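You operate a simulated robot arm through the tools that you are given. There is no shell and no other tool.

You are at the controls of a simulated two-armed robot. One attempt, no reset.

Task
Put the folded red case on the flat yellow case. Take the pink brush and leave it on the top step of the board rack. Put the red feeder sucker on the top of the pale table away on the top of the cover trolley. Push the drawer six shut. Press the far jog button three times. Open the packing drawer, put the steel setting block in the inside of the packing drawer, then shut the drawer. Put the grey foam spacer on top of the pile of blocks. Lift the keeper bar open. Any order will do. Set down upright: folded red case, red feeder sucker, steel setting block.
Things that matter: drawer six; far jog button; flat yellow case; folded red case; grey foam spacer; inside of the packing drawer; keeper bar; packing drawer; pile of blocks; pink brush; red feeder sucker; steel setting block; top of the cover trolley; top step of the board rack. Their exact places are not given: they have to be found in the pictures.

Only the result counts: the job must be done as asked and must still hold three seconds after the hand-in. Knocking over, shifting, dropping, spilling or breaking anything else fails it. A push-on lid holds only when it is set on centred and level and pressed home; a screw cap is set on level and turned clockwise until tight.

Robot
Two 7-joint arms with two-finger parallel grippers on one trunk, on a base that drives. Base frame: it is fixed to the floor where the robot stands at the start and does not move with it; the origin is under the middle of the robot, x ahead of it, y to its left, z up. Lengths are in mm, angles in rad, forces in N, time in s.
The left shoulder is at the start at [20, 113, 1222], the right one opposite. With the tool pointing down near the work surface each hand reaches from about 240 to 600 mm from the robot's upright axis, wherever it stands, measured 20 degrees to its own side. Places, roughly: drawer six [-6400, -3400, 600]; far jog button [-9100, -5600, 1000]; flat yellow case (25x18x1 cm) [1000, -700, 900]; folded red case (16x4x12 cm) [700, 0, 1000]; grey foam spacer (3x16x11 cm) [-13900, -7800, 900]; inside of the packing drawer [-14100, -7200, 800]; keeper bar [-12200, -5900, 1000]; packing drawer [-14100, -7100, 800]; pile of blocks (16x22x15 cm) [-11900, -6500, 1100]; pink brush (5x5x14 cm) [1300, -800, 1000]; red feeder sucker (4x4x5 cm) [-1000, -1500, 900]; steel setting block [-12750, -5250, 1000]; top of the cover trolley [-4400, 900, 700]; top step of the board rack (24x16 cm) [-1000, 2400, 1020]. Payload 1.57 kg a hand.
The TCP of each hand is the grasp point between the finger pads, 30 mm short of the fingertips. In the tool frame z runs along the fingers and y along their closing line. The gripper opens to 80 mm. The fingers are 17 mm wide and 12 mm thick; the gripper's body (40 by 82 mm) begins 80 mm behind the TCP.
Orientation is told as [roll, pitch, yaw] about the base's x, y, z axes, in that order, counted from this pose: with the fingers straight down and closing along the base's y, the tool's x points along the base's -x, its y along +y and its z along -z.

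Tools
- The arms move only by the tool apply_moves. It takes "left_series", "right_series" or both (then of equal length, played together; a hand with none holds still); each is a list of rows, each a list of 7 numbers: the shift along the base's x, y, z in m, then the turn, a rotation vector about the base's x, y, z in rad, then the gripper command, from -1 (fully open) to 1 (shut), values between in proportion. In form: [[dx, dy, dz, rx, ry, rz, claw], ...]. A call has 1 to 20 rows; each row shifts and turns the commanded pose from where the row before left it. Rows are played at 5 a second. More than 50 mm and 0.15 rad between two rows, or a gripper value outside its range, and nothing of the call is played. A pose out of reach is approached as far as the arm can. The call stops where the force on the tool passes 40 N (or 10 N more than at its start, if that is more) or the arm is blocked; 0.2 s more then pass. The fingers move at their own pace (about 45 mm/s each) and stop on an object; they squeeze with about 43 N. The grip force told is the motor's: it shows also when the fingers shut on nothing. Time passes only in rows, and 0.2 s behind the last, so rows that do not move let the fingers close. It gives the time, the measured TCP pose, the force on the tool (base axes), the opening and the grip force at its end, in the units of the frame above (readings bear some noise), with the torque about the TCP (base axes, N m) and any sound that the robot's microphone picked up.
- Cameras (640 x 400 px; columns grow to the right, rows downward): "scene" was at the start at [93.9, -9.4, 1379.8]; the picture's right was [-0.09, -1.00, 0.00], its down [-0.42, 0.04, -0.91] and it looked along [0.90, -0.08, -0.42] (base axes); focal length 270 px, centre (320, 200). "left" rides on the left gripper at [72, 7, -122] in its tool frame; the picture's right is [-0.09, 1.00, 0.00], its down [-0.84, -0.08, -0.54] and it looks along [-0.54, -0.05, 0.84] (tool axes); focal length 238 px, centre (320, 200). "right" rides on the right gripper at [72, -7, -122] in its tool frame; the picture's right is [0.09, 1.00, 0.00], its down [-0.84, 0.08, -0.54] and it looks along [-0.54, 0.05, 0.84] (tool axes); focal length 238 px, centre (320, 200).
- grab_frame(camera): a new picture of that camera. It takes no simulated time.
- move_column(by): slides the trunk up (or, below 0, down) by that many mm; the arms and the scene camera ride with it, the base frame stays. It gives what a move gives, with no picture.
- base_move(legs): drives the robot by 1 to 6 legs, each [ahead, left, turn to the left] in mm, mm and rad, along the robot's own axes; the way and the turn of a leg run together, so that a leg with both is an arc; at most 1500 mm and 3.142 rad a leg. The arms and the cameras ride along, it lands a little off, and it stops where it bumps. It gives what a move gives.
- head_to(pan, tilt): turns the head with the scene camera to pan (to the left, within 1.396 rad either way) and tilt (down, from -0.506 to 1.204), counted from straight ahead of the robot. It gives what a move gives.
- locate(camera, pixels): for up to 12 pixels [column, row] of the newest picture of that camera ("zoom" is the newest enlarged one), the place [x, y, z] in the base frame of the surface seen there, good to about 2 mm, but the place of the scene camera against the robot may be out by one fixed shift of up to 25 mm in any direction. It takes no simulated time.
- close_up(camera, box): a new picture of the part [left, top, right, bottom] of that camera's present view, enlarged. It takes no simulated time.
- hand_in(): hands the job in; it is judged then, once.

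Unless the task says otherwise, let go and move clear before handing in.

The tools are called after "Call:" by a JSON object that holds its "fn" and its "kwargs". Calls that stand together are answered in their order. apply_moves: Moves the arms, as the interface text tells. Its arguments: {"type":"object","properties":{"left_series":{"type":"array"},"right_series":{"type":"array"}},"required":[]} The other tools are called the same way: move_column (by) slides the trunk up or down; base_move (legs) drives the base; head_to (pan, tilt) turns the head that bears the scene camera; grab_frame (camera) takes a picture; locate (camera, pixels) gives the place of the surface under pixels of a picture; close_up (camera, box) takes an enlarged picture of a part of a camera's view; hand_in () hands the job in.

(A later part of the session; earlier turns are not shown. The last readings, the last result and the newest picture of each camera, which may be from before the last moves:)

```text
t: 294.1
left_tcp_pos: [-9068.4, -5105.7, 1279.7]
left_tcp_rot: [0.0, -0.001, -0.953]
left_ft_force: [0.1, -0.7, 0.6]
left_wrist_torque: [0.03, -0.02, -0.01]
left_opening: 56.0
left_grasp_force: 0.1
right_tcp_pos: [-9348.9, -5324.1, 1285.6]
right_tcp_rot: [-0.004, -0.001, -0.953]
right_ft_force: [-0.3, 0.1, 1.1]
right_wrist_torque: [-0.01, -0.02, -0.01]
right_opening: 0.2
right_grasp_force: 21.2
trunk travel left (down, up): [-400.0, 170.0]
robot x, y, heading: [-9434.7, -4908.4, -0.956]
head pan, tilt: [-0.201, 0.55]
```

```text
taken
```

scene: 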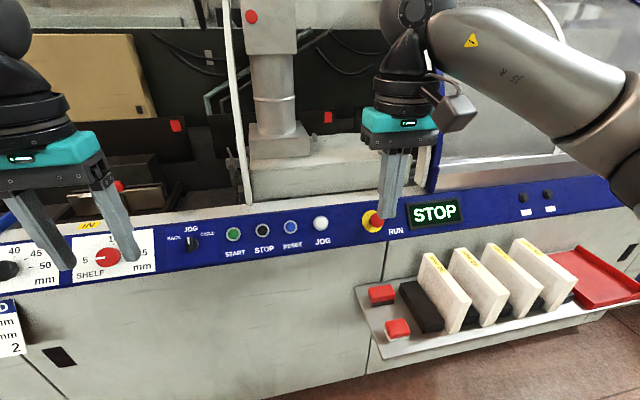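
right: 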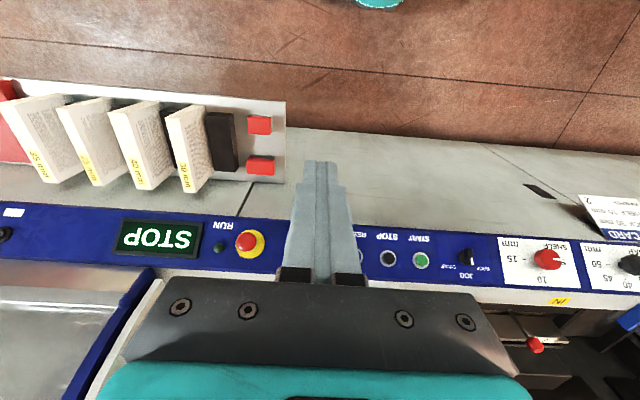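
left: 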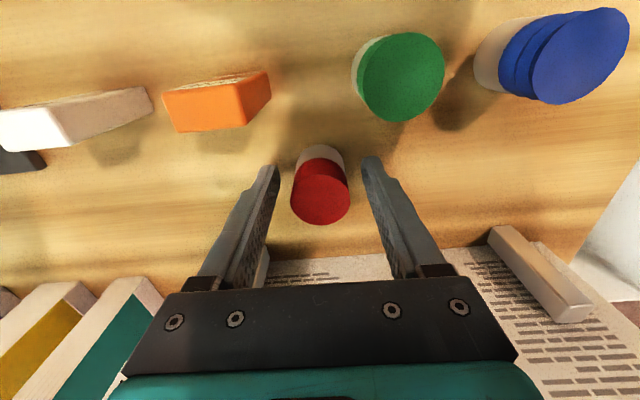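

JOG shows at (320,223) in the scene. I'll zoom on the panel and measure its slope.

Call:
{"fn": "close_up", "kwargs": {"camera": "scene", "box": [210, 185, 390, 275]}}

Call:
{"fn": "locate", "kwargs": {"camera": "zoom", "pixels": [[390, 135], [345, 120], [350, 160], [335, 190], [435, 120], [440, 160], [440, 185], [440, 195], [440, 230], [285, 147], [180, 165], [440, 105]]}}

```text
3.56 times, centred on (300, 230) of scene
```

zoom: 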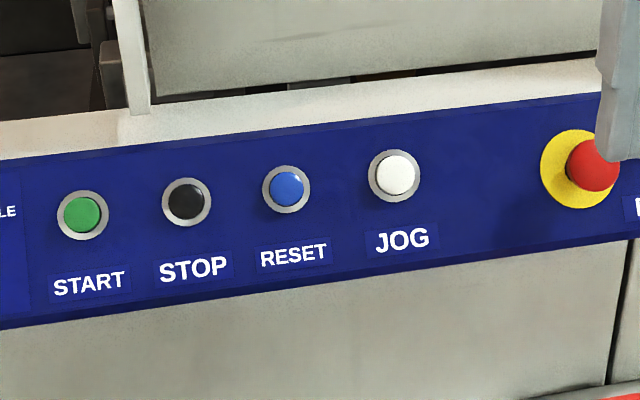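

```text
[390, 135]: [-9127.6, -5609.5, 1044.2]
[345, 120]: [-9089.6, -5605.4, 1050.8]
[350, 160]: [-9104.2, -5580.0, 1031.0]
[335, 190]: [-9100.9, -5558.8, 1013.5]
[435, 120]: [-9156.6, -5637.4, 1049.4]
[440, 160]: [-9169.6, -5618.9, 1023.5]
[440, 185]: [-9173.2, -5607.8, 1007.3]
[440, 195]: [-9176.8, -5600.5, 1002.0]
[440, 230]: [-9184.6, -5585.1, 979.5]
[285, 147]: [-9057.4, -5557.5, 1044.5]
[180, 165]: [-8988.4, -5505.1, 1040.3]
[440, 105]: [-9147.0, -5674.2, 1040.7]
```

The panel leans back about 40° from vertical, so a press along forward 0.77 / down 0.64 is square to it. I'll lower the trunk 190 mm, tilt the right tool 0.87 rad and bring it toward the button.

Call:
{"fn": "move_column", "kwargs": {"by": -190}}

Call:
{"fn": "apply_moves", "kwargs": {"right_series": [[0.0185, -0.0175, 0, -0.118, -0.0854, 0, 1], [0.0185, -0.0175, 0, -0.118, -0.0854, 0, 1], [0.0185, -0.0175, 0, -0.118, -0.0854, 0, 1], [0.0185, -0.0175, 0, -0.118, -0.0854, 0, 1], [0.0185, -0.0175, 0, -0.118, -0.0854, 0, 1], [0.0185, -0.0175, 0, -0.118, -0.0854, 0, 1]]}}

Call:
{"fn": "grab_frame", "kwargs": {"camera": "right"}}

Call:
{"fn": "grab_frame", "kwargs": {"camera": "scene"}}

```text
t: 296.1
left_tcp_pos: [-9067.1, -5106.5, 1089.6]
left_tcp_rot: [-0.001, 0.0, -0.951]
left_ft_force: [-0.3, 1.3, -0.3]
left_wrist_torque: [0.0, 0.01, 0.03]
left_opening: 56.0
left_grasp_force: 0.1
right_tcp_pos: [-9349.7, -5324.5, 1095.7]
right_tcp_rot: [-0.007, 0.001, -0.953]
right_ft_force: [-0.4, -0.5, 0.6]
right_wrist_torque: [0.0, -0.03, -0.04]
right_opening: 0.0
right_grasp_force: 20.9
trunk travel left (down, up): [-210.0, 360.0]
robot x, y, heading: [-9434.0, -4909.4, -0.951]
head pan, tilt: [-0.201, 0.55]
```

```text
t: 297.5
left_tcp_pos: [-9066.4, -5105.9, 1090.1]
left_tcp_rot: [0.0, 0.0, -0.952]
left_ft_force: [-0.1, -0.3, 0.4]
left_wrist_torque: [0.04, -0.01, 0.01]
left_opening: 56.1
left_grasp_force: 0.0
right_tcp_pos: [-9237.4, -5429.4, 1095.1]
right_tcp_rot: [0.006, -0.878, -0.96]
right_ft_force: [-0.1, -0.1, 0.2]
right_wrist_torque: [0.0, -0.01, 0.01]
right_opening: 0.0
right_grasp_force: 21.3
trunk travel left (down, up): [-210.0, 360.0]
robot x, y, heading: [-9431.1, -4910.3, -0.953]
head pan, tilt: [-0.201, 0.55]
```

```text
taken
```

right: 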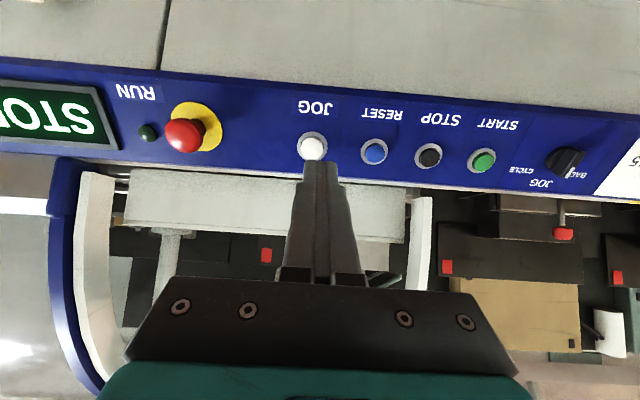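

```text
taken
```

scene: 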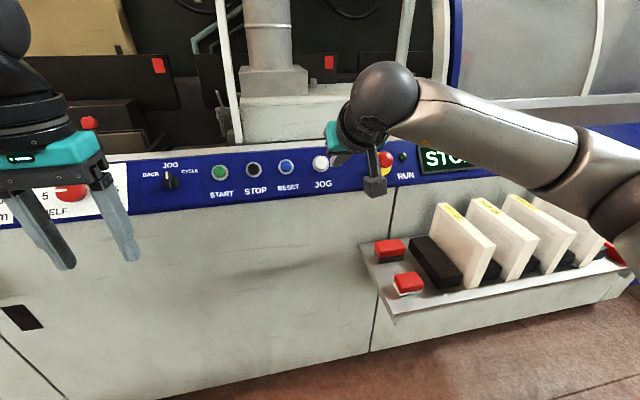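

The right camera sees JOG at (313,147). I'll zoom in and locate it and the panel around it.

Call:
{"fn": "close_up", "kwargs": {"camera": "right", "box": [270, 100, 400, 180]}}

Call:
{"fn": "locate", "kwargs": {"camera": "zoom", "pixels": [[212, 238], [212, 222], [212, 255], [192, 238], [232, 238], [212, 180], [130, 240], [380, 200], [320, 130], [320, 100], [130, 130], [511, 258]]}}

```text
4.92 times, centred on (335, 140) of right
```

zoom: 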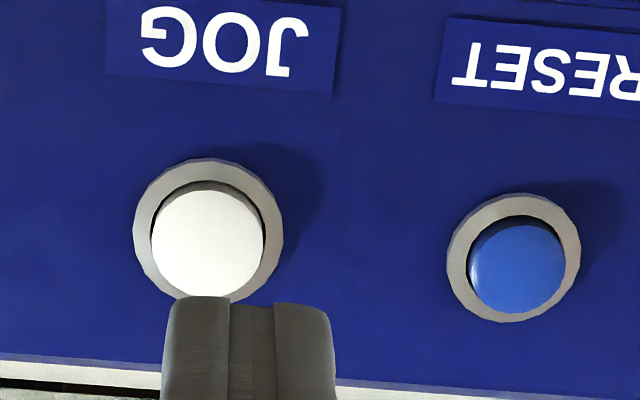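

```text
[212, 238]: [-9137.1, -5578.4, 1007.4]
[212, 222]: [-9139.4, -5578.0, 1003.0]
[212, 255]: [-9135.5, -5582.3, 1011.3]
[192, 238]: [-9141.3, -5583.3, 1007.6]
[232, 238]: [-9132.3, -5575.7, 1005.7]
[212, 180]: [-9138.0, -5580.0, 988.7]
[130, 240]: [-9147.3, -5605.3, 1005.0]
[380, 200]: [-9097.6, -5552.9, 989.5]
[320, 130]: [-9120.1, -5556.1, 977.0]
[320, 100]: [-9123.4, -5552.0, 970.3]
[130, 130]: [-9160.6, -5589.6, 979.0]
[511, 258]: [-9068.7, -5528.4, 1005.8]
```

The button cap is centred at about (-9137.5,-5579.5,1008). I'll drive 60 mm closer for comfortable reach and re-measure.

Call:
{"fn": "base_move", "kwargs": {"legs": [[60, 0, 0]]}}

Call:
{"fn": "grab_frame", "kwargs": {"camera": "right"}}

Call:
{"fn": "close_up", "kwargs": {"camera": "right", "box": [250, 80, 390, 170]}}

```text
t: 298.5
left_tcp_pos: [-9031.8, -5155.6, 1089.9]
left_tcp_rot: [-0.001, 0.001, -0.954]
left_ft_force: [0.4, -0.4, 1.0]
left_wrist_torque: [0.01, -0.01, -0.01]
left_opening: 55.9
left_grasp_force: 0.0
right_tcp_pos: [-9202.5, -5478.1, 1095.9]
right_tcp_rot: [0.005, -0.872, -0.959]
right_ft_force: [0.5, 0.4, 0.4]
right_wrist_torque: [0.0, -0.03, 0.01]
right_opening: 0.0
right_grasp_force: 21.2
trunk travel left (down, up): [-210.0, 360.0]
robot x, y, heading: [-9400.6, -4955.3, -0.953]
head pan, tilt: [-0.201, 0.55]
```

```text
taken
```

right: 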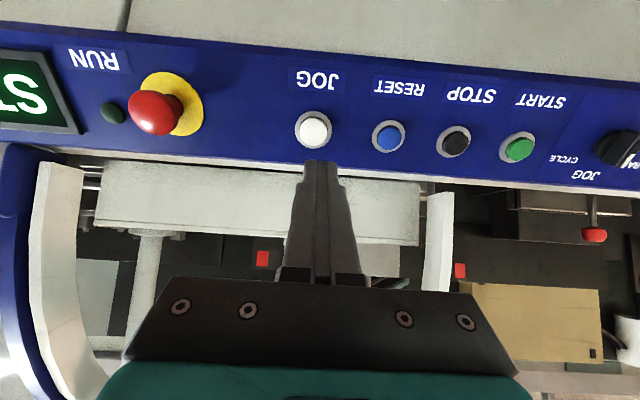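

```text
4.44 times, centred on (320, 125) of right
```

zoom: 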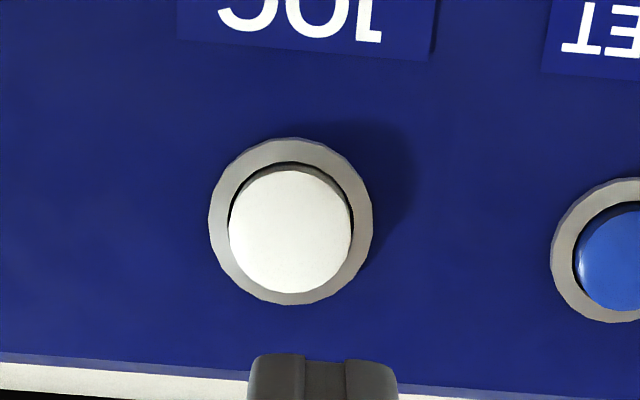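

Call:
{"fn": "locate", "kwargs": {"camera": "zoom", "pixels": [[290, 228], [290, 180], [290, 280], [240, 228], [340, 228], [150, 230], [440, 230], [290, 100], [290, 330]]}}

```text
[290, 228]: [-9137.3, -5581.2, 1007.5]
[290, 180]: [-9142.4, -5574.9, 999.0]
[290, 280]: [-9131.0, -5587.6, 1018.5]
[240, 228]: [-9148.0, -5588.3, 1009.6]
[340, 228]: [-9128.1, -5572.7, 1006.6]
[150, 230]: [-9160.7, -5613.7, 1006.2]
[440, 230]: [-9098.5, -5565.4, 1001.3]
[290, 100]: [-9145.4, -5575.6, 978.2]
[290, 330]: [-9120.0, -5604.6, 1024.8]
```

I'll approach to about 25 mm short of the cap along the panel's normal.

Call:
{"fn": "apply_moves", "kwargs": {"right_series": [[0.0137, -0.0228, -0.0176, 0, 0, 0, 1], [0.0137, -0.0228, -0.0176, 0, 0, 0, 1], [0.0137, -0.0228, -0.0176, 0, 0, 0, 1]]}}

Call:
{"fn": "grab_frame", "kwargs": {"camera": "right"}}

Call:
{"fn": "close_up", "kwargs": {"camera": "scene", "box": [210, 100, 450, 250]}}

```text
t: 299.3
left_tcp_pos: [-9032.4, -5155.0, 1090.3]
left_tcp_rot: [-0.001, 0.0, -0.952]
left_ft_force: [0.0, -1.4, -0.8]
left_wrist_torque: [0.01, 0.03, -0.01]
left_opening: 56.2
left_grasp_force: 0.1
right_tcp_pos: [-9162.8, -5547.2, 1042.7]
right_tcp_rot: [0.006, -0.873, -0.956]
right_ft_force: [-0.2, 0.4, -0.5]
right_wrist_torque: [-0.01, 0.02, 0.04]
right_opening: 0.0
right_grasp_force: 21.0
trunk travel left (down, up): [-210.0, 360.0]
robot x, y, heading: [-9398.0, -4953.9, -0.954]
head pan, tilt: [-0.201, 0.55]
```

```text
taken
```

right: 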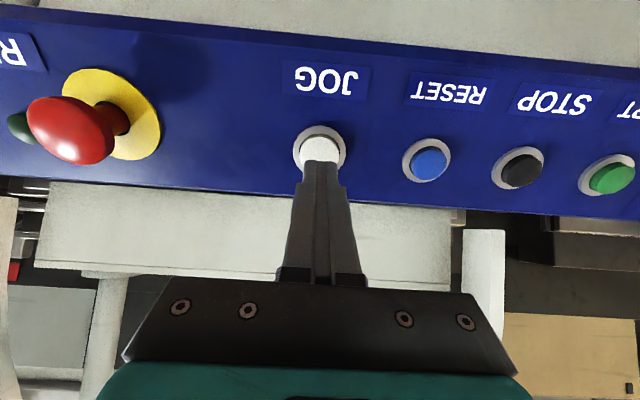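

```text
2.67 times, centred on (330, 175) of scene
```

zoom: 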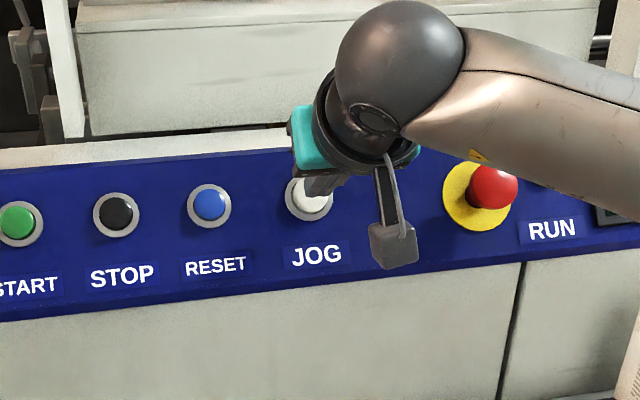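

The fingertips point squarely at the cap. I'll move in until about 3 mm short, then press in 2 mm steps and watch force and sound.

Call:
{"fn": "apply_moves", "kwargs": {"right_series": [[0.0033, -0.0042, -0.0045, 0, 0, 0, 1], [0.0031, -0.0044, -0.0045, 0, 0, 0, 1], [0.0031, -0.0044, -0.0045, 0, 0, 0, 1], [0.0009, -0.0013, -0.0013, 0, 0, 0, 1], [0.0009, -0.0013, -0.0013, 0, 0, 0, 1]]}}

```text
t: 300.5
left_tcp_pos: [-9032.8, -5154.7, 1089.6]
left_tcp_rot: [0.0, 0.001, -0.951]
left_ft_force: [0.6, 0.1, -0.2]
left_wrist_torque: [0.0, 0.0, 0.01]
left_opening: 56.1
left_grasp_force: 0.1
right_tcp_pos: [-9150.6, -5562.4, 1027.7]
right_tcp_rot: [0.004, -0.873, -0.958]
right_ft_force: [-0.3, 0.2, 0.1]
right_wrist_torque: [0.01, -0.02, -0.03]
right_opening: 0.0
right_grasp_force: 21.5
trunk travel left (down, up): [-210.0, 360.0]
robot x, y, heading: [-9393.2, -4958.9, -0.952]
head pan, tilt: [-0.201, 0.55]
```

Call:
{"fn": "apply_moves", "kwargs": {"right_series": [[0.0009, -0.0013, -0.0013, 0, 0, 0, 1], [0.0009, -0.0013, -0.0013, 0, 0, 0, 1]]}}

```text
t: 301.1
left_tcp_pos: [-9033.5, -5154.2, 1089.3]
left_tcp_rot: [0.001, 0.001, -0.953]
left_ft_force: [-0.6, -0.6, -1.2]
left_wrist_torque: [0.0, -0.02, 0.0]
left_opening: 56.1
left_grasp_force: 0.1
right_tcp_pos: [-9149.5, -5564.5, 1024.5]
right_tcp_rot: [0.005, -0.875, -0.958]
right_ft_force: [-1.3, 1.4, 1.3]
right_wrist_torque: [0.0, 0.01, -0.01]
right_opening: 0.0
right_grasp_force: 20.7
trunk travel left (down, up): [-210.0, 360.0]
robot x, y, heading: [-9397.1, -4958.3, -0.955]
head pan, tilt: [-0.201, 0.55]
```

Light contact (about 2 N). I'll press on by 2 mm steps.

Call:
{"fn": "apply_moves", "kwargs": {"right_series": [[0.0009, -0.0013, -0.0013, 0, 0, 0, 1]]}}

Call:
{"fn": "apply_moves", "kwargs": {"right_series": [[0.0009, -0.0013, -0.0013, 0, 0, 0, 1]]}}

```text
t: 301.5
left_tcp_pos: [-9032.3, -5154.3, 1090.1]
left_tcp_rot: [0.002, -0.002, -0.952]
left_ft_force: [0.1, -2.1, 0.1]
left_wrist_torque: [-0.04, -0.01, -0.01]
left_opening: 56.1
left_grasp_force: 0.0
right_tcp_pos: [-9148.1, -5566.1, 1024.0]
right_tcp_rot: [0.008, -0.875, -0.958]
right_ft_force: [-2.3, 2.3, 1.9]
right_wrist_torque: [-0.03, 0.0, -0.01]
right_opening: 0.0
right_grasp_force: 21.4
trunk travel left (down, up): [-210.0, 360.0]
robot x, y, heading: [-9397.2, -4956.3, -0.957]
head pan, tilt: [-0.201, 0.55]
heard: click
```

```text
t: 301.9
left_tcp_pos: [-9033.5, -5153.3, 1090.9]
left_tcp_rot: [0.001, -0.002, -0.955]
left_ft_force: [-0.2, 1.4, 0.1]
left_wrist_torque: [-0.03, -0.03, 0.01]
left_opening: 56.2
left_grasp_force: 0.0
right_tcp_pos: [-9147.7, -5566.4, 1023.7]
right_tcp_rot: [0.006, -0.878, -0.96]
right_ft_force: [-5.9, 6.1, 4.6]
right_wrist_torque: [0.03, 0.08, 0.0]
right_opening: 0.0
right_grasp_force: 21.5
trunk travel left (down, up): [-210.0, 360.0]
robot x, y, heading: [-9397.8, -4957.3, -0.955]
head pan, tilt: [-0.201, 0.55]
```

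A click was heard: press one. I'll back off 12 mm to let it spring out.

Call:
{"fn": "apply_moves", "kwargs": {"right_series": [[-0.0026, 0.0038, 0.0039, 0, 0, 0, 1], [-0.0026, 0.0038, 0.0039, 0, 0, 0, 1], [0, 0, 0, 0, 0, 0, 1]]}}

Call:
{"fn": "grab_frame", "kwargs": {"camera": "right"}}

```text
t: 302.7
left_tcp_pos: [-9032.0, -5155.5, 1088.3]
left_tcp_rot: [0.001, 0.0, -0.954]
left_ft_force: [0.0, -0.1, 0.1]
left_wrist_torque: [-0.03, 0.01, 0.0]
left_opening: 55.9
left_grasp_force: 0.1
right_tcp_pos: [-9153.0, -5558.9, 1029.6]
right_tcp_rot: [0.005, -0.873, -0.959]
right_ft_force: [-0.4, -0.4, 0.2]
right_wrist_torque: [0.02, -0.01, 0.0]
right_opening: 0.0
right_grasp_force: 21.1
trunk travel left (down, up): [-210.0, 360.0]
robot x, y, heading: [-9399.1, -4960.5, -0.954]
head pan, tilt: [-0.201, 0.55]
```

```text
taken
```

right: 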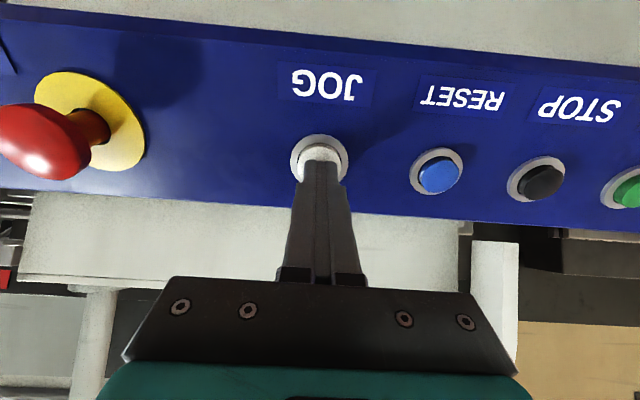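

The button has sprung back. Press two: forward 12 mm in 4 mm rows.

Call:
{"fn": "apply_moves", "kwargs": {"right_series": [[-0.0013, 0.0019, 0.0019, 0, 0, 0, 1], [0, 0, 0, 0, 0, 0, 1], [0.0018, -0.0025, -0.0026, 0, 0, 0, 1], [0.0018, -0.0025, -0.0026, 0, 0, 0, 1], [0.0018, -0.0025, -0.0026, 0, 0, 0, 1], [0.0009, -0.0013, -0.0013, 0, 0, 0, 1]]}}

```text
t: 304.1
left_tcp_pos: [-9031.5, -5154.3, 1090.0]
left_tcp_rot: [-0.001, -0.002, -0.954]
left_ft_force: [0.4, -0.2, 1.0]
left_wrist_torque: [0.04, 0.06, -0.04]
left_opening: 56.0
left_grasp_force: 0.1
right_tcp_pos: [-9147.5, -5566.0, 1022.3]
right_tcp_rot: [0.007, -0.874, -0.958]
right_ft_force: [-2.1, 3.8, 3.3]
right_wrist_torque: [0.0, 0.02, -0.02]
right_opening: 0.1
right_grasp_force: 21.6
trunk travel left (down, up): [-210.0, 360.0]
robot x, y, heading: [-9399.5, -4958.8, -0.952]
head pan, tilt: [-0.201, 0.55]
heard: click
```

Second click heard. I'll release by 15 mm, then press a third time.

Call:
{"fn": "apply_moves", "kwargs": {"right_series": [[-0.0022, 0.0031, 0.0032, 0, 0, 0, 1], [-0.0022, 0.0031, 0.0032, 0, 0, 0, 1], [-0.0022, 0.0031, 0.0032, 0, 0, 0, 1], [0, 0, 0, 0, 0, 0, 1], [0, 0, 0, 0, 0, 0, 1]]}}

Call:
{"fn": "apply_moves", "kwargs": {"right_series": [[0.0018, -0.0025, -0.0026, 0, 0, 0, 1], [0.0018, -0.0025, -0.0026, 0, 0, 0, 1], [0.0018, -0.0025, -0.0026, 0, 0, 0, 1], [0.0013, -0.0019, -0.0019, 0, 0, 0, 1]]}}

```text
t: 305.3
left_tcp_pos: [-9032.3, -5154.1, 1090.9]
left_tcp_rot: [0.0, -0.001, -0.953]
left_ft_force: [0.8, -0.2, -0.7]
left_wrist_torque: [0.0, -0.02, 0.01]
left_opening: 56.1
left_grasp_force: 0.0
right_tcp_pos: [-9153.9, -5556.9, 1032.6]
right_tcp_rot: [0.006, -0.873, -0.957]
right_ft_force: [0.3, -0.1, -0.4]
right_wrist_torque: [0.03, -0.01, -0.03]
right_opening: 0.1
right_grasp_force: 22.1
trunk travel left (down, up): [-210.0, 360.0]
robot x, y, heading: [-9397.8, -4958.7, -0.955]
head pan, tilt: [-0.201, 0.55]
```

```text
t: 306.3
left_tcp_pos: [-9032.9, -5154.0, 1089.9]
left_tcp_rot: [-0.001, -0.001, -0.953]
left_ft_force: [-0.8, -0.1, 0.7]
left_wrist_torque: [0.04, -0.02, 0.01]
left_opening: 55.7
left_grasp_force: 0.2
right_tcp_pos: [-9147.0, -5566.2, 1023.6]
right_tcp_rot: [0.006, -0.878, -0.958]
right_ft_force: [-4.4, 3.6, 3.8]
right_wrist_torque: [-0.03, 0.08, 0.02]
right_opening: 0.0
right_grasp_force: 21.6
trunk travel left (down, up): [-210.0, 360.0]
robot x, y, heading: [-9398.3, -4956.2, -0.951]
head pan, tilt: [-0.201, 0.55]
heard: click
```

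Third click heard. I'll withdraw straight back and then move the base away from the machine.

Call:
{"fn": "apply_moves", "kwargs": {"right_series": [[-0.0132, 0.0188, 0.0193, 0, 0, 0, 1], [-0.0132, 0.0188, 0.0193, 0, 0, 0, 1], [-0.0132, 0.0188, 0.0193, 0, 0, 0, 1], [-0.018, 0.026, 0.0, 0, 0, 0, 1], [-0.018, 0.026, 0.0, 0, 0, 0, 1]]}}

Call:
{"fn": "base_move", "kwargs": {"legs": [[-450, 0, 0]]}}

Call:
{"fn": "apply_moves", "kwargs": {"right_series": [[-0.01, 0.014, 0.01, 0.118, 0.0854, 0, 1], [-0.01, 0.014, 0.01, 0.118, 0.0854, 0, 1], [-0.01, 0.014, 0.01, 0.118, 0.0854, 0, 1], [-0.01, 0.014, 0.01, 0.118, 0.0854, 0, 1], [-0.01, 0.014, 0.01, 0.118, 0.0854, 0, 1], [-0.01, 0.014, 0.01, 0.118, 0.0854, 0, 1]]}}

Call:
{"fn": "head_to", "kwargs": {"pan": -1.3, "tilt": 0.25}}

Call:
{"fn": "grab_frame", "kwargs": {"camera": "scene"}}

```text
t: 307.5
left_tcp_pos: [-9032.7, -5154.8, 1089.3]
left_tcp_rot: [-0.001, 0.001, -0.953]
left_ft_force: [0.8, 0.1, -0.9]
left_wrist_torque: [0.01, 0.01, 0.01]
left_opening: 56.3
left_grasp_force: 0.0
right_tcp_pos: [-9222.8, -5456.3, 1081.1]
right_tcp_rot: [0.009, -0.876, -0.961]
right_ft_force: [-0.2, -0.9, 0.4]
right_wrist_torque: [-0.04, -0.04, -0.01]
right_opening: 0.1
right_grasp_force: 21.5
trunk travel left (down, up): [-210.0, 360.0]
robot x, y, heading: [-9399.6, -4960.6, -0.954]
head pan, tilt: [-0.201, 0.55]
```

```text
t: 310.2
left_tcp_pos: [-9278.4, -4820.7, 1089.2]
left_tcp_rot: [-0.003, 0.0, -0.957]
left_ft_force: [-0.9, -0.3, -0.5]
left_wrist_torque: [-0.02, 0.01, -0.01]
left_opening: 56.2
left_grasp_force: 0.0
right_tcp_pos: [-9468.6, -5121.7, 1080.4]
right_tcp_rot: [0.006, -0.873, -0.962]
right_ft_force: [-0.6, 0.5, 0.2]
right_wrist_torque: [0.03, 0.03, 0.01]
right_opening: 0.0
right_grasp_force: 21.1
trunk travel left (down, up): [-210.0, 360.0]
robot x, y, heading: [-9645.5, -4619.9, -0.954]
head pan, tilt: [-0.201, 0.55]
stopped in leg 1: the robot was blocked; the commanded pose is now the measured one
```

```text
t: 311.6
left_tcp_pos: [-9277.7, -4820.7, 1090.0]
left_tcp_rot: [-0.003, 0.001, -0.956]
left_ft_force: [0.7, 0.9, -0.5]
left_wrist_torque: [-0.01, 0.01, 0.01]
left_opening: 55.8
left_grasp_force: 0.1
right_tcp_pos: [-9529.8, -5037.4, 1140.7]
right_tcp_rot: [-0.006, 0.002, -0.955]
right_ft_force: [0.8, 0.5, 0.5]
right_wrist_torque: [-0.01, -0.01, -0.01]
right_opening: 0.0
right_grasp_force: 21.2
trunk travel left (down, up): [-210.0, 360.0]
robot x, y, heading: [-9645.1, -4620.0, -0.953]
head pan, tilt: [-0.201, 0.55]
```

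```text
t: 312.9
left_tcp_pos: [-9277.4, -4820.0, 1090.1]
left_tcp_rot: [-0.003, 0.001, -0.957]
left_ft_force: [0.0, -0.3, 0.7]
left_wrist_torque: [0.05, -0.02, 0.0]
left_opening: 55.9
left_grasp_force: 0.1
right_tcp_pos: [-9529.3, -5037.7, 1139.4]
right_tcp_rot: [-0.006, -0.003, -0.957]
right_ft_force: [-0.3, 0.2, 0.2]
right_wrist_torque: [-0.01, -0.01, -0.02]
right_opening: 0.0
right_grasp_force: 20.8
trunk travel left (down, up): [-210.0, 360.0]
robot x, y, heading: [-9641.4, -4622.7, -0.957]
head pan, tilt: [-1.3, 0.25]
```

```text
taken
```

scene: 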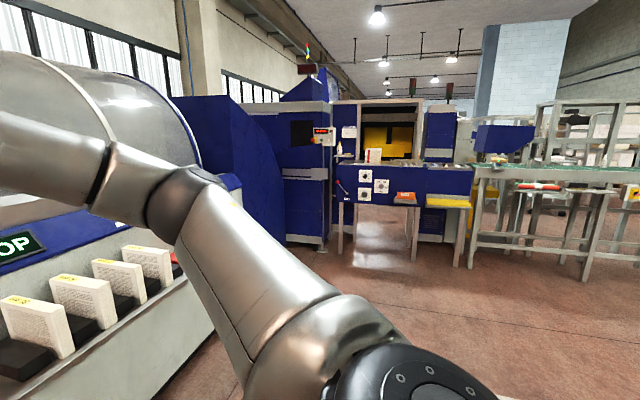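

The base was stopped by something behind it at about 417 mm. I'll pull forward 120 mm and look to that side to see what it is.

Call:
{"fn": "base_move", "kwargs": {"legs": [[120, 0, 0]]}}

Call:
{"fn": "head_to", "kwargs": {"pan": -1.39, "tilt": 0.7}}

Call:
{"fn": "grab_frame", "kwargs": {"camera": "scene"}}

Call:
{"fn": "head_to", "kwargs": {"pan": 1.39, "tilt": 0.7}}

Call:
{"fn": "grab_frame", "kwargs": {"camera": "scene"}}

```text
t: 314.2
left_tcp_pos: [-9208.3, -4917.8, 1089.5]
left_tcp_rot: [-0.001, 0.0, -0.955]
left_ft_force: [-0.3, -0.4, 0.5]
left_wrist_torque: [0.03, -0.01, 0.0]
left_opening: 55.9
left_grasp_force: 0.1
right_tcp_pos: [-9460.0, -5136.0, 1139.3]
right_tcp_rot: [-0.008, 0.0, -0.955]
right_ft_force: [-0.3, 0.6, -0.6]
right_wrist_torque: [0.03, -0.01, -0.04]
right_opening: 0.0
right_grasp_force: 20.8
trunk travel left (down, up): [-210.0, 360.0]
robot x, y, heading: [-9574.8, -4718.5, -0.956]
head pan, tilt: [-1.3, 0.25]
```

```text
t: 315.1
left_tcp_pos: [-9210.8, -4916.3, 1090.5]
left_tcp_rot: [-0.001, 0.001, -0.957]
left_ft_force: [-0.7, 0.0, 0.2]
left_wrist_torque: [-0.01, 0.0, 0.0]
left_opening: 55.9
left_grasp_force: 0.1
right_tcp_pos: [-9460.6, -5134.3, 1140.2]
right_tcp_rot: [-0.009, 0.0, -0.953]
right_ft_force: [-0.6, 0.1, 1.1]
right_wrist_torque: [-0.02, -0.02, 0.0]
right_opening: 0.0
right_grasp_force: 21.5
trunk travel left (down, up): [-210.0, 360.0]
robot x, y, heading: [-9577.1, -4716.0, -0.957]
head pan, tilt: [-1.389, 0.7]
```

```text
taken
```

scene: 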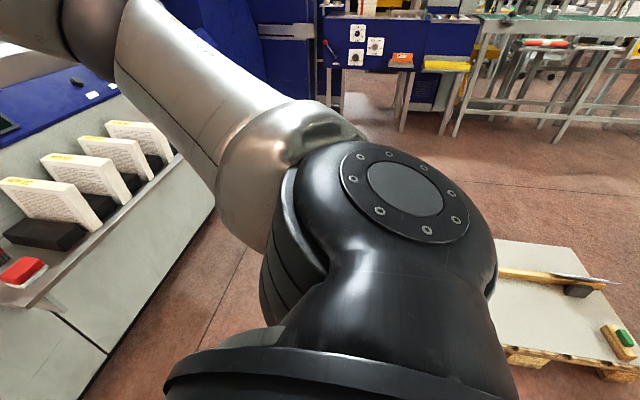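

```text
t: 317.5
left_tcp_pos: [-9208.7, -4917.9, 1089.9]
left_tcp_rot: [-0.002, -0.001, -0.957]
left_ft_force: [-0.5, 0.4, 0.5]
left_wrist_torque: [0.0, 0.01, -0.02]
left_opening: 55.9
left_grasp_force: 0.0
right_tcp_pos: [-9459.4, -5134.2, 1140.2]
right_tcp_rot: [-0.006, 0.001, -0.955]
right_ft_force: [-0.2, 0.5, 0.0]
right_wrist_torque: [-0.01, 0.01, 0.03]
right_opening: 0.1
right_grasp_force: 21.2
trunk travel left (down, up): [-210.0, 360.0]
robot x, y, heading: [-9581.0, -4718.3, -0.957]
head pan, tilt: [1.389, 0.7]
```

```text
taken
```

scene: 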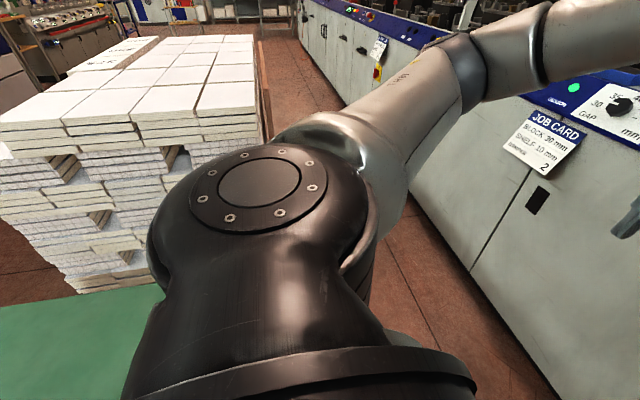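

Behind me is a low pallet with a board and small tools on it, now clear of the base; nothing on it looks disturbed. I'll move 100 mm further off and turn right to face along the lane.

Call:
{"fn": "base_move", "kwargs": {"legs": [[100, 0, 0], [0, 0, -1.571]]}}

Call:
{"fn": "move_column", "kwargs": {"by": 150}}

Call:
{"fn": "head_to", "kwargs": {"pan": -0.2, "tilt": 0.4}}

Call:
{"fn": "grab_frame", "kwargs": {"camera": "scene"}}

```text
t: 322.5
left_tcp_pos: [-9715.6, -5165.7, 1088.7]
left_tcp_rot: [-0.003, 0.0, -2.529]
left_ft_force: [0.1, 0.5, -0.7]
left_wrist_torque: [0.0, -0.01, -0.01]
left_opening: 56.1
left_grasp_force: 0.0
right_tcp_pos: [-9933.3, -4915.1, 1140.2]
right_tcp_rot: [-0.007, -0.001, -2.525]
right_ft_force: [0.2, -0.7, -0.7]
right_wrist_torque: [0.04, 0.03, 0.01]
right_opening: 0.1
right_grasp_force: 21.2
trunk travel left (down, up): [-210.0, 360.0]
robot x, y, heading: [-9516.9, -4799.0, -2.526]
head pan, tilt: [1.389, 0.7]
```

```text
t: 324.2
left_tcp_pos: [-9715.2, -5166.7, 1240.2]
left_tcp_rot: [0.0, -0.001, -2.528]
left_ft_force: [-0.4, -0.9, -0.2]
left_wrist_torque: [0.02, 0.03, -0.03]
left_opening: 56.1
left_grasp_force: 0.0
right_tcp_pos: [-9933.1, -4915.3, 1290.2]
right_tcp_rot: [-0.007, 0.0, -2.525]
right_ft_force: [0.1, 0.1, 1.1]
right_wrist_torque: [-0.01, 0.0, 0.06]
right_opening: 0.2
right_grasp_force: 21.1
trunk travel left (down, up): [-360.0, 210.0]
robot x, y, heading: [-9517.6, -4801.0, -2.528]
head pan, tilt: [1.389, 0.7]
```

```text
t: 325.9
left_tcp_pos: [-9716.2, -5166.1, 1239.6]
left_tcp_rot: [-0.002, 0.001, -2.528]
left_ft_force: [0.4, 0.6, 0.1]
left_wrist_torque: [0.01, -0.02, 0.03]
left_opening: 56.2
left_grasp_force: 0.1
right_tcp_pos: [-9933.2, -4915.7, 1288.9]
right_tcp_rot: [-0.007, 0.001, -2.527]
right_ft_force: [0.2, 0.3, 0.5]
right_wrist_torque: [0.0, -0.03, 0.02]
right_opening: 0.0
right_grasp_force: 21.0
trunk travel left (down, up): [-360.0, 210.0]
robot x, y, heading: [-9520.9, -4801.8, -2.528]
head pan, tilt: [-0.201, 0.4]
```

```text
taken
```

scene: 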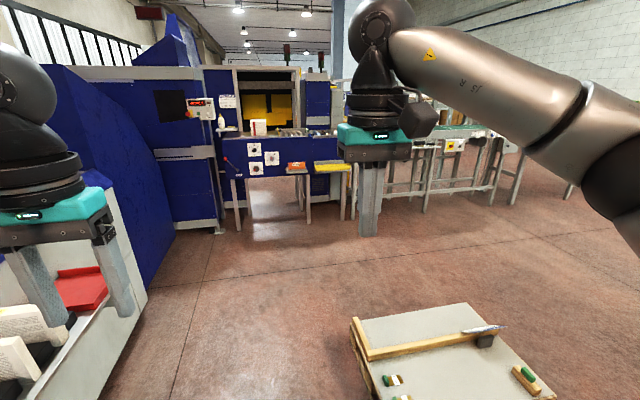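

The pallet lies to the right front and the way ahead is free. I'll zoom on the work area ahead and locate key points.

Call:
{"fn": "close_up", "kwargs": {"camera": "scene", "box": [180, 60, 380, 240]}}

Call:
{"fn": "locate", "kwargs": {"camera": "scene", "pixels": [[352, 325], [368, 385], [450, 305], [240, 225], [270, 145], [330, 170], [205, 225], [345, 215], [430, 200], [110, 335], [150, 270], [445, 145]]}}

```text
2.22 times, centred on (280, 150) of scene
```

zoom: 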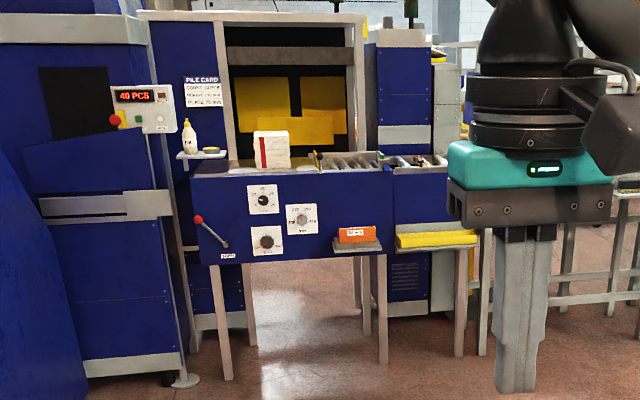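

```text
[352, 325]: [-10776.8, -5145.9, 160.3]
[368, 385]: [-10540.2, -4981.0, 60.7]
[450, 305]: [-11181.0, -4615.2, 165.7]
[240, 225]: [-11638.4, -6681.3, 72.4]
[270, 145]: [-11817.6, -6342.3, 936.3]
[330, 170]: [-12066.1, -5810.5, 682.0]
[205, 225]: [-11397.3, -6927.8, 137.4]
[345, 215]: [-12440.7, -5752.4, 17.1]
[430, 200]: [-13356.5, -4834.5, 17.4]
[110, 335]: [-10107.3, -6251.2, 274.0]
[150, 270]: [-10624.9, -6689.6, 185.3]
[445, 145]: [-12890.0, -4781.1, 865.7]
```

I'll go ahead 1.5 m along this lane, keeping clear of the pallet, then look at the station.

Call:
{"fn": "base_move", "kwargs": {"legs": [[1500, 0, 0]]}}

Call:
{"fn": "head_to", "kwargs": {"pan": -0.35, "tilt": 0.4}}

Call:
{"fn": "grab_frame", "kwargs": {"camera": "scene"}}

```text
t: 333.3
left_tcp_pos: [-10939.4, -6032.6, 1239.6]
left_tcp_rot: [-0.002, -0.001, -2.528]
left_ft_force: [-0.2, -0.6, -0.2]
left_wrist_torque: [-0.02, 0.01, 0.03]
left_opening: 55.9
left_grasp_force: 0.1
right_tcp_pos: [-11158.2, -5782.1, 1290.6]
right_tcp_rot: [-0.006, 0.0, -2.527]
right_ft_force: [0.0, -0.2, 0.5]
right_wrist_torque: [-0.01, -0.01, 0.0]
right_opening: 0.2
right_grasp_force: 21.3
trunk travel left (down, up): [-360.0, 210.0]
robot x, y, heading: [-10741.8, -5667.9, -2.525]
head pan, tilt: [-0.201, 0.4]
```

```text
t: 334.0
left_tcp_pos: [-10939.5, -6034.4, 1239.7]
left_tcp_rot: [-0.001, 0.002, -2.526]
left_ft_force: [-0.8, 0.3, 1.2]
left_wrist_torque: [-0.01, 0.01, 0.02]
left_opening: 55.8
left_grasp_force: 0.1
right_tcp_pos: [-11157.8, -5783.3, 1289.8]
right_tcp_rot: [-0.008, 0.0, -2.524]
right_ft_force: [0.5, 0.4, 0.5]
right_wrist_torque: [0.02, 0.01, 0.0]
right_opening: 0.0
right_grasp_force: 21.6
trunk travel left (down, up): [-360.0, 210.0]
robot x, y, heading: [-10743.2, -5666.8, -2.526]
head pan, tilt: [-0.351, 0.4]
```

```text
taken
```

scene: 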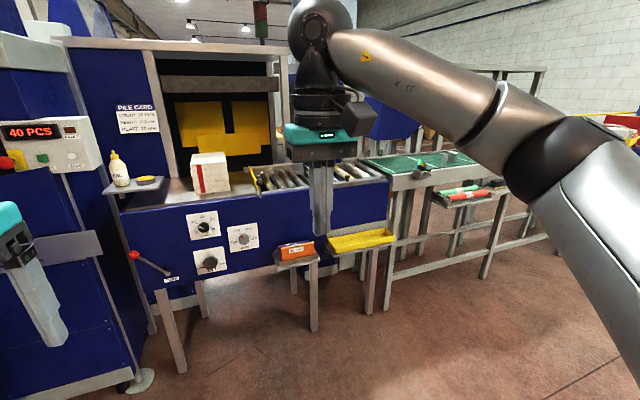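

The white pile of blocks with a red stripe is at (210,172). I'll zoom around the rollers and the green conveyor.

Call:
{"fn": "close_up", "kwargs": {"camera": "scene", "box": [170, 120, 400, 270]}}

Call:
{"fn": "close_up", "kwargs": {"camera": "scene", "box": [340, 120, 560, 260]}}

Call:
{"fn": "locate", "kwargs": {"camera": "scene", "pixels": [[210, 160], [210, 180], [258, 180], [280, 175], [350, 168], [420, 165], [425, 178], [460, 158], [365, 242], [300, 250], [160, 230], [470, 195]]}}

```text
2.67 times, centred on (285, 195) of scene
```

zoom: 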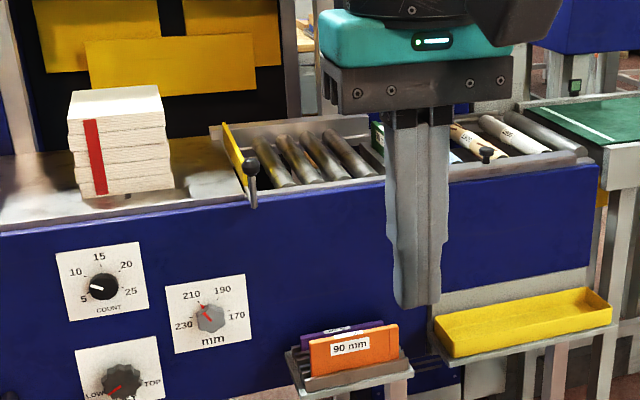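

```text
2.86 times, centred on (450, 190) of scene
```

zoom: 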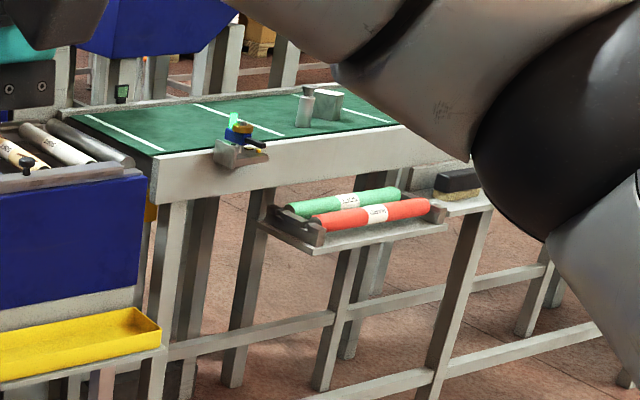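

```text
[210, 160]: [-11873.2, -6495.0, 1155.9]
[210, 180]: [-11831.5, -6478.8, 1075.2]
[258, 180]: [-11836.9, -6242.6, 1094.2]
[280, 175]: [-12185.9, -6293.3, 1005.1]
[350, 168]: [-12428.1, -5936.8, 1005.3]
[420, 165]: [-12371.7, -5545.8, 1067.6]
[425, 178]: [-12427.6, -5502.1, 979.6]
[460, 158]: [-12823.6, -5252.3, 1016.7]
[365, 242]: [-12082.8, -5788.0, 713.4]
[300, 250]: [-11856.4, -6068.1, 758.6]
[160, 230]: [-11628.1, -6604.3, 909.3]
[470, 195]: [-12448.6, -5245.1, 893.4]
```

The pile is at about (-11873,-6495), and a steel block stands on the green conveyor near (-12820,-5250). I'll drive ahead 350 mm and right 550 mm to see the keeper bar better.

Call:
{"fn": "base_move", "kwargs": {"legs": [[350, 0, 0], [0, -550, 0]]}}

Call:
{"fn": "head_to", "kwargs": {"pan": 0.0, "tilt": 0.5}}

Call:
{"fn": "grab_frame", "kwargs": {"camera": "scene"}}

```text
t: 339.1
left_tcp_pos: [-11542.0, -5789.1, 1239.6]
left_tcp_rot: [0.0, 0.0, -2.526]
left_ft_force: [-0.6, 0.0, 0.5]
left_wrist_torque: [-0.01, 0.0, -0.03]
left_opening: 56.1
left_grasp_force: 0.0
right_tcp_pos: [-11760.3, -5538.2, 1290.6]
right_tcp_rot: [-0.006, 0.001, -2.523]
right_ft_force: [-0.5, -0.3, -0.1]
right_wrist_torque: [0.0, -0.01, -0.02]
right_opening: 0.0
right_grasp_force: 21.0
trunk travel left (down, up): [-360.0, 210.0]
robot x, y, heading: [-11343.7, -5424.3, -2.52]
head pan, tilt: [-0.351, 0.4]
```

```text
t: 339.9
left_tcp_pos: [-11543.0, -5790.5, 1240.4]
left_tcp_rot: [-0.001, -0.001, -2.527]
left_ft_force: [0.4, -0.1, 0.5]
left_wrist_torque: [0.01, -0.04, 0.0]
left_opening: 56.0
left_grasp_force: 0.1
right_tcp_pos: [-11761.0, -5539.1, 1290.5]
right_tcp_rot: [-0.007, -0.001, -2.525]
right_ft_force: [0.9, 0.5, 0.6]
right_wrist_torque: [-0.05, 0.0, -0.03]
right_opening: 0.0
right_grasp_force: 21.3
trunk travel left (down, up): [-360.0, 210.0]
robot x, y, heading: [-11344.5, -5426.0, -2.525]
head pan, tilt: [0.0, 0.499]
```

```text
taken
```

scene: 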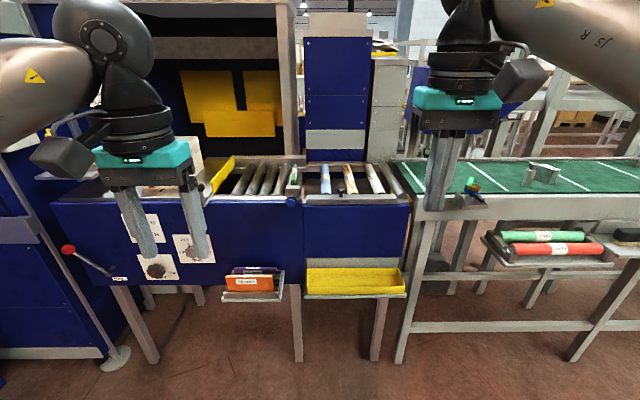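

Call:
{"fn": "close_up", "kwargs": {"camera": "scene", "box": [190, 140, 430, 290]}}

Call:
{"fn": "close_up", "kwargs": {"camera": "scene", "box": [400, 140, 640, 290]}}

Call:
{"fn": "locate", "kwargs": {"camera": "scene", "pixels": [[291, 200], [300, 196], [350, 197], [400, 197], [325, 180], [350, 180], [375, 178], [295, 178], [215, 175], [400, 180], [350, 205], [545, 172]]}}

```text
2.67 times, centred on (310, 215) of scene
```

zoom: 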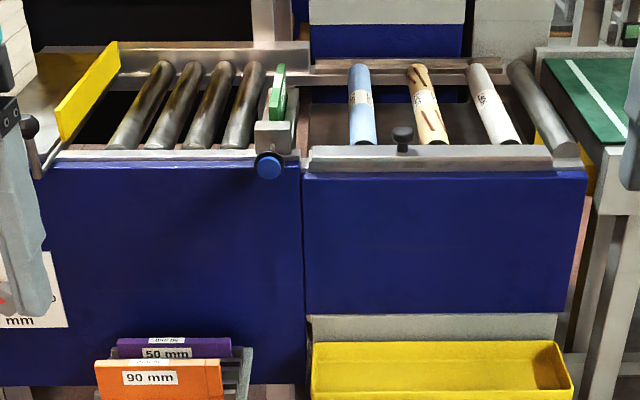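

```text
2.67 times, centred on (520, 215) of scene
```

zoom: 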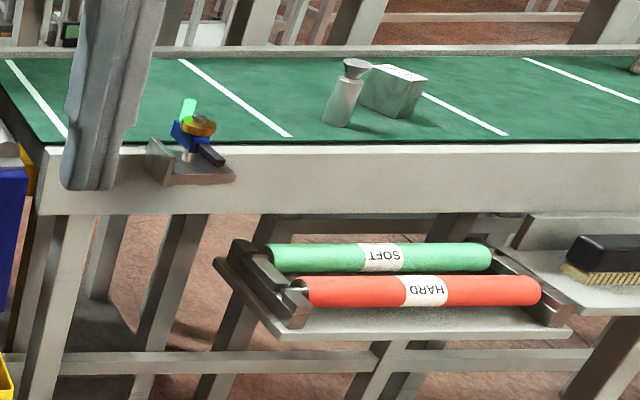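

```text
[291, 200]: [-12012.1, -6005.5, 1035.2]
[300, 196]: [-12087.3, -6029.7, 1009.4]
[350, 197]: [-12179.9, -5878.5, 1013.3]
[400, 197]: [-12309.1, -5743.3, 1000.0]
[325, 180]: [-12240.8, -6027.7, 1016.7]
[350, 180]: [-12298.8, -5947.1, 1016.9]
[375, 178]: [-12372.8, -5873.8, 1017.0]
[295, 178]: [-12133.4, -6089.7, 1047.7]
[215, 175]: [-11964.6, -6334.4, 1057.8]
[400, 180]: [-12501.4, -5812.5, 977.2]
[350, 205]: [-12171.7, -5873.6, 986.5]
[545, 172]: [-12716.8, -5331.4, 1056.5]
```

The keeper bar is the grey bar at zoom (430,158) with a black knob at (403,138), across the front of three rollers. I'll zoom in more to understand its hinge.

Call:
{"fn": "close_up", "kwargs": {"camera": "scene", "box": [285, 165, 425, 235]}}

Call:
{"fn": "locate", "kwargs": {"camera": "zoom", "pixels": [[295, 80], [295, 120], [125, 140], [540, 135], [300, 140], [300, 160], [560, 115], [110, 120], [295, 60], [130, 155], [430, 130], [430, 150]]}}

```text
4.57 times, centred on (355, 200) of scene
```

zoom: 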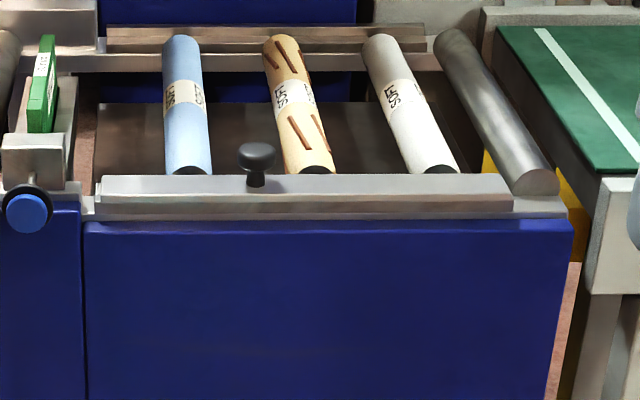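

```text
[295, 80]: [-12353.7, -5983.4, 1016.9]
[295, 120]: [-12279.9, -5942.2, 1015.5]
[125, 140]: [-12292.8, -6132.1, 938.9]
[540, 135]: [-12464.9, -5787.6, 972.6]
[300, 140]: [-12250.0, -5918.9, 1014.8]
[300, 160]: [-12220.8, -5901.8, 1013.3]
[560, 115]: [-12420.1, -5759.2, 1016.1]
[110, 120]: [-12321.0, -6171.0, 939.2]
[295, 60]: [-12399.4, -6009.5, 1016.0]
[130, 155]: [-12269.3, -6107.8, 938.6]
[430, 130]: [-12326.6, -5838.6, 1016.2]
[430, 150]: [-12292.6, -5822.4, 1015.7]
```

I'll locate the knob and the bar's corners.

Call:
{"fn": "locate", "kwargs": {"camera": "zoom", "pixels": [[256, 153], [256, 165], [256, 180], [105, 185], [105, 208], [508, 182], [510, 207], [300, 185], [300, 207], [300, 215], [400, 185], [50, 210]]}}

```text
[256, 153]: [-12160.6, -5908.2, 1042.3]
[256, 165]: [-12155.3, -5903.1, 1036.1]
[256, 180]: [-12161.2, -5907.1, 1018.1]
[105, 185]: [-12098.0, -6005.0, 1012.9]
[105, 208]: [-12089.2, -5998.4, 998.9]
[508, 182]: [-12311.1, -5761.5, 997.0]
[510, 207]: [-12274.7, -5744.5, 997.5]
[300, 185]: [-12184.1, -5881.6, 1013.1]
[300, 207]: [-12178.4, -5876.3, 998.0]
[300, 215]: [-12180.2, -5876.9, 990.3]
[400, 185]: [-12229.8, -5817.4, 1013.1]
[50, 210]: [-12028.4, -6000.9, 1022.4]
```

The knob's top is near (-12160,-5908,z≈1026). I'll check how far the trays stick out before approaching.

Call:
{"fn": "locate", "kwargs": {"camera": "scene", "pixels": [[310, 292], [355, 293], [400, 292], [225, 298], [255, 300], [280, 298], [295, 350], [375, 350], [400, 355], [150, 350], [410, 330]]}}

```text
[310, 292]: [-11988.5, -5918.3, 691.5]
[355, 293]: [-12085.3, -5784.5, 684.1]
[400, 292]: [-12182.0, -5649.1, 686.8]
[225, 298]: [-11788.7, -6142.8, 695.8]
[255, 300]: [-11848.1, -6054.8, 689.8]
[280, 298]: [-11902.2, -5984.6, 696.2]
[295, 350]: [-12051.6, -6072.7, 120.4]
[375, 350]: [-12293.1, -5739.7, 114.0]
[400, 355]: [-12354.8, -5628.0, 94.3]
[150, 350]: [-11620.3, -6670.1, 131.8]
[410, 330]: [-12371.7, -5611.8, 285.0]
```

The trays' fronts are at n'≈-13170 to -13205, leaving 350 mm or more. I'll drive ahead 425 mm and left 92 mm.

Call:
{"fn": "base_move", "kwargs": {"legs": [[425, 92, 0]]}}

Call:
{"fn": "head_to", "kwargs": {"pan": -0.2, "tilt": 0.75}}

Call:
{"fn": "grab_frame", "kwargs": {"camera": "scene"}}

Call:
{"fn": "grab_frame", "kwargs": {"camera": "right"}}

```text
t: 342.6
left_tcp_pos: [-11838.5, -6109.7, 1239.7]
left_tcp_rot: [-0.002, 0.001, -2.527]
left_ft_force: [-0.7, -0.4, 0.4]
left_wrist_torque: [0.01, -0.02, -0.01]
left_opening: 55.9
left_grasp_force: 0.1
right_tcp_pos: [-12056.5, -5858.9, 1290.2]
right_tcp_rot: [-0.007, 0.0, -2.525]
right_ft_force: [-0.2, -0.3, -0.3]
right_wrist_torque: [0.03, -0.05, -0.02]
right_opening: 0.0
right_grasp_force: 21.8
trunk travel left (down, up): [-360.0, 210.0]
robot x, y, heading: [-11641.2, -5744.9, -2.529]
head pan, tilt: [0.0, 0.499]
```

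```text
t: 343.3
left_tcp_pos: [-11837.8, -6110.3, 1239.7]
left_tcp_rot: [-0.003, 0.0, -2.528]
left_ft_force: [-0.4, 0.3, -0.4]
left_wrist_torque: [0.0, 0.03, 0.0]
left_opening: 55.7
left_grasp_force: 0.1
right_tcp_pos: [-12055.1, -5860.0, 1290.1]
right_tcp_rot: [-0.007, 0.0, -2.526]
right_ft_force: [0.0, -0.3, -0.2]
right_wrist_torque: [-0.03, 0.0, 0.0]
right_opening: 0.0
right_grasp_force: 21.3
trunk travel left (down, up): [-360.0, 210.0]
robot x, y, heading: [-11640.2, -5740.9, -2.528]
head pan, tilt: [-0.201, 0.75]
```

```text
taken
```

scene: 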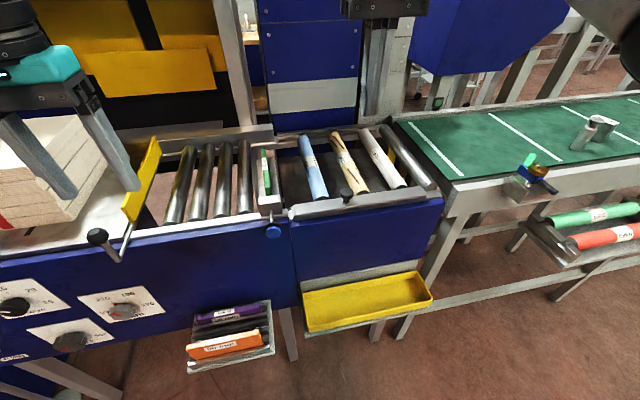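

```text
taken
```

right: 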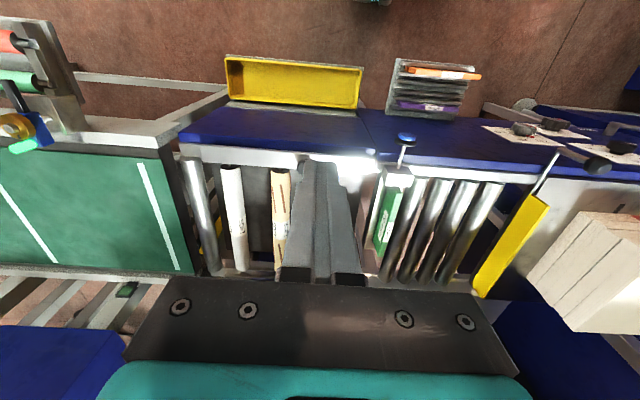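

I'll zoom on the keeper bar from here.

Call:
{"fn": "close_up", "kwargs": {"camera": "scene", "box": [265, 120, 455, 240]}}

Call:
{"fn": "close_up", "kwargs": {"camera": "right", "box": [180, 100, 420, 290]}}

```text
3.33 times, centred on (360, 180) of scene
```

zoom: 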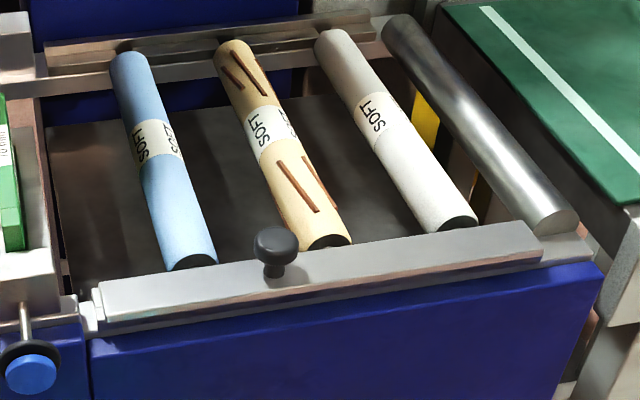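

```text
2.11 times, centred on (300, 195) of right
```

zoom: 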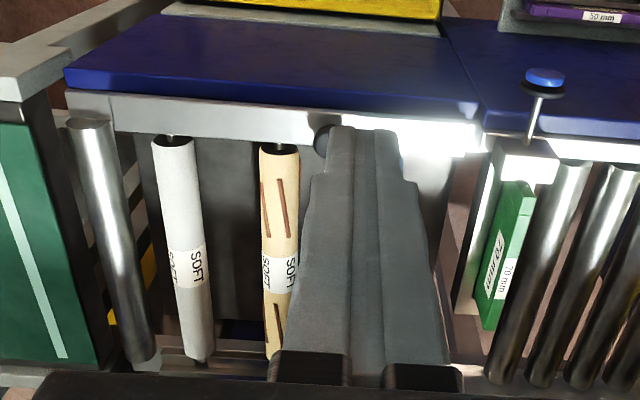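

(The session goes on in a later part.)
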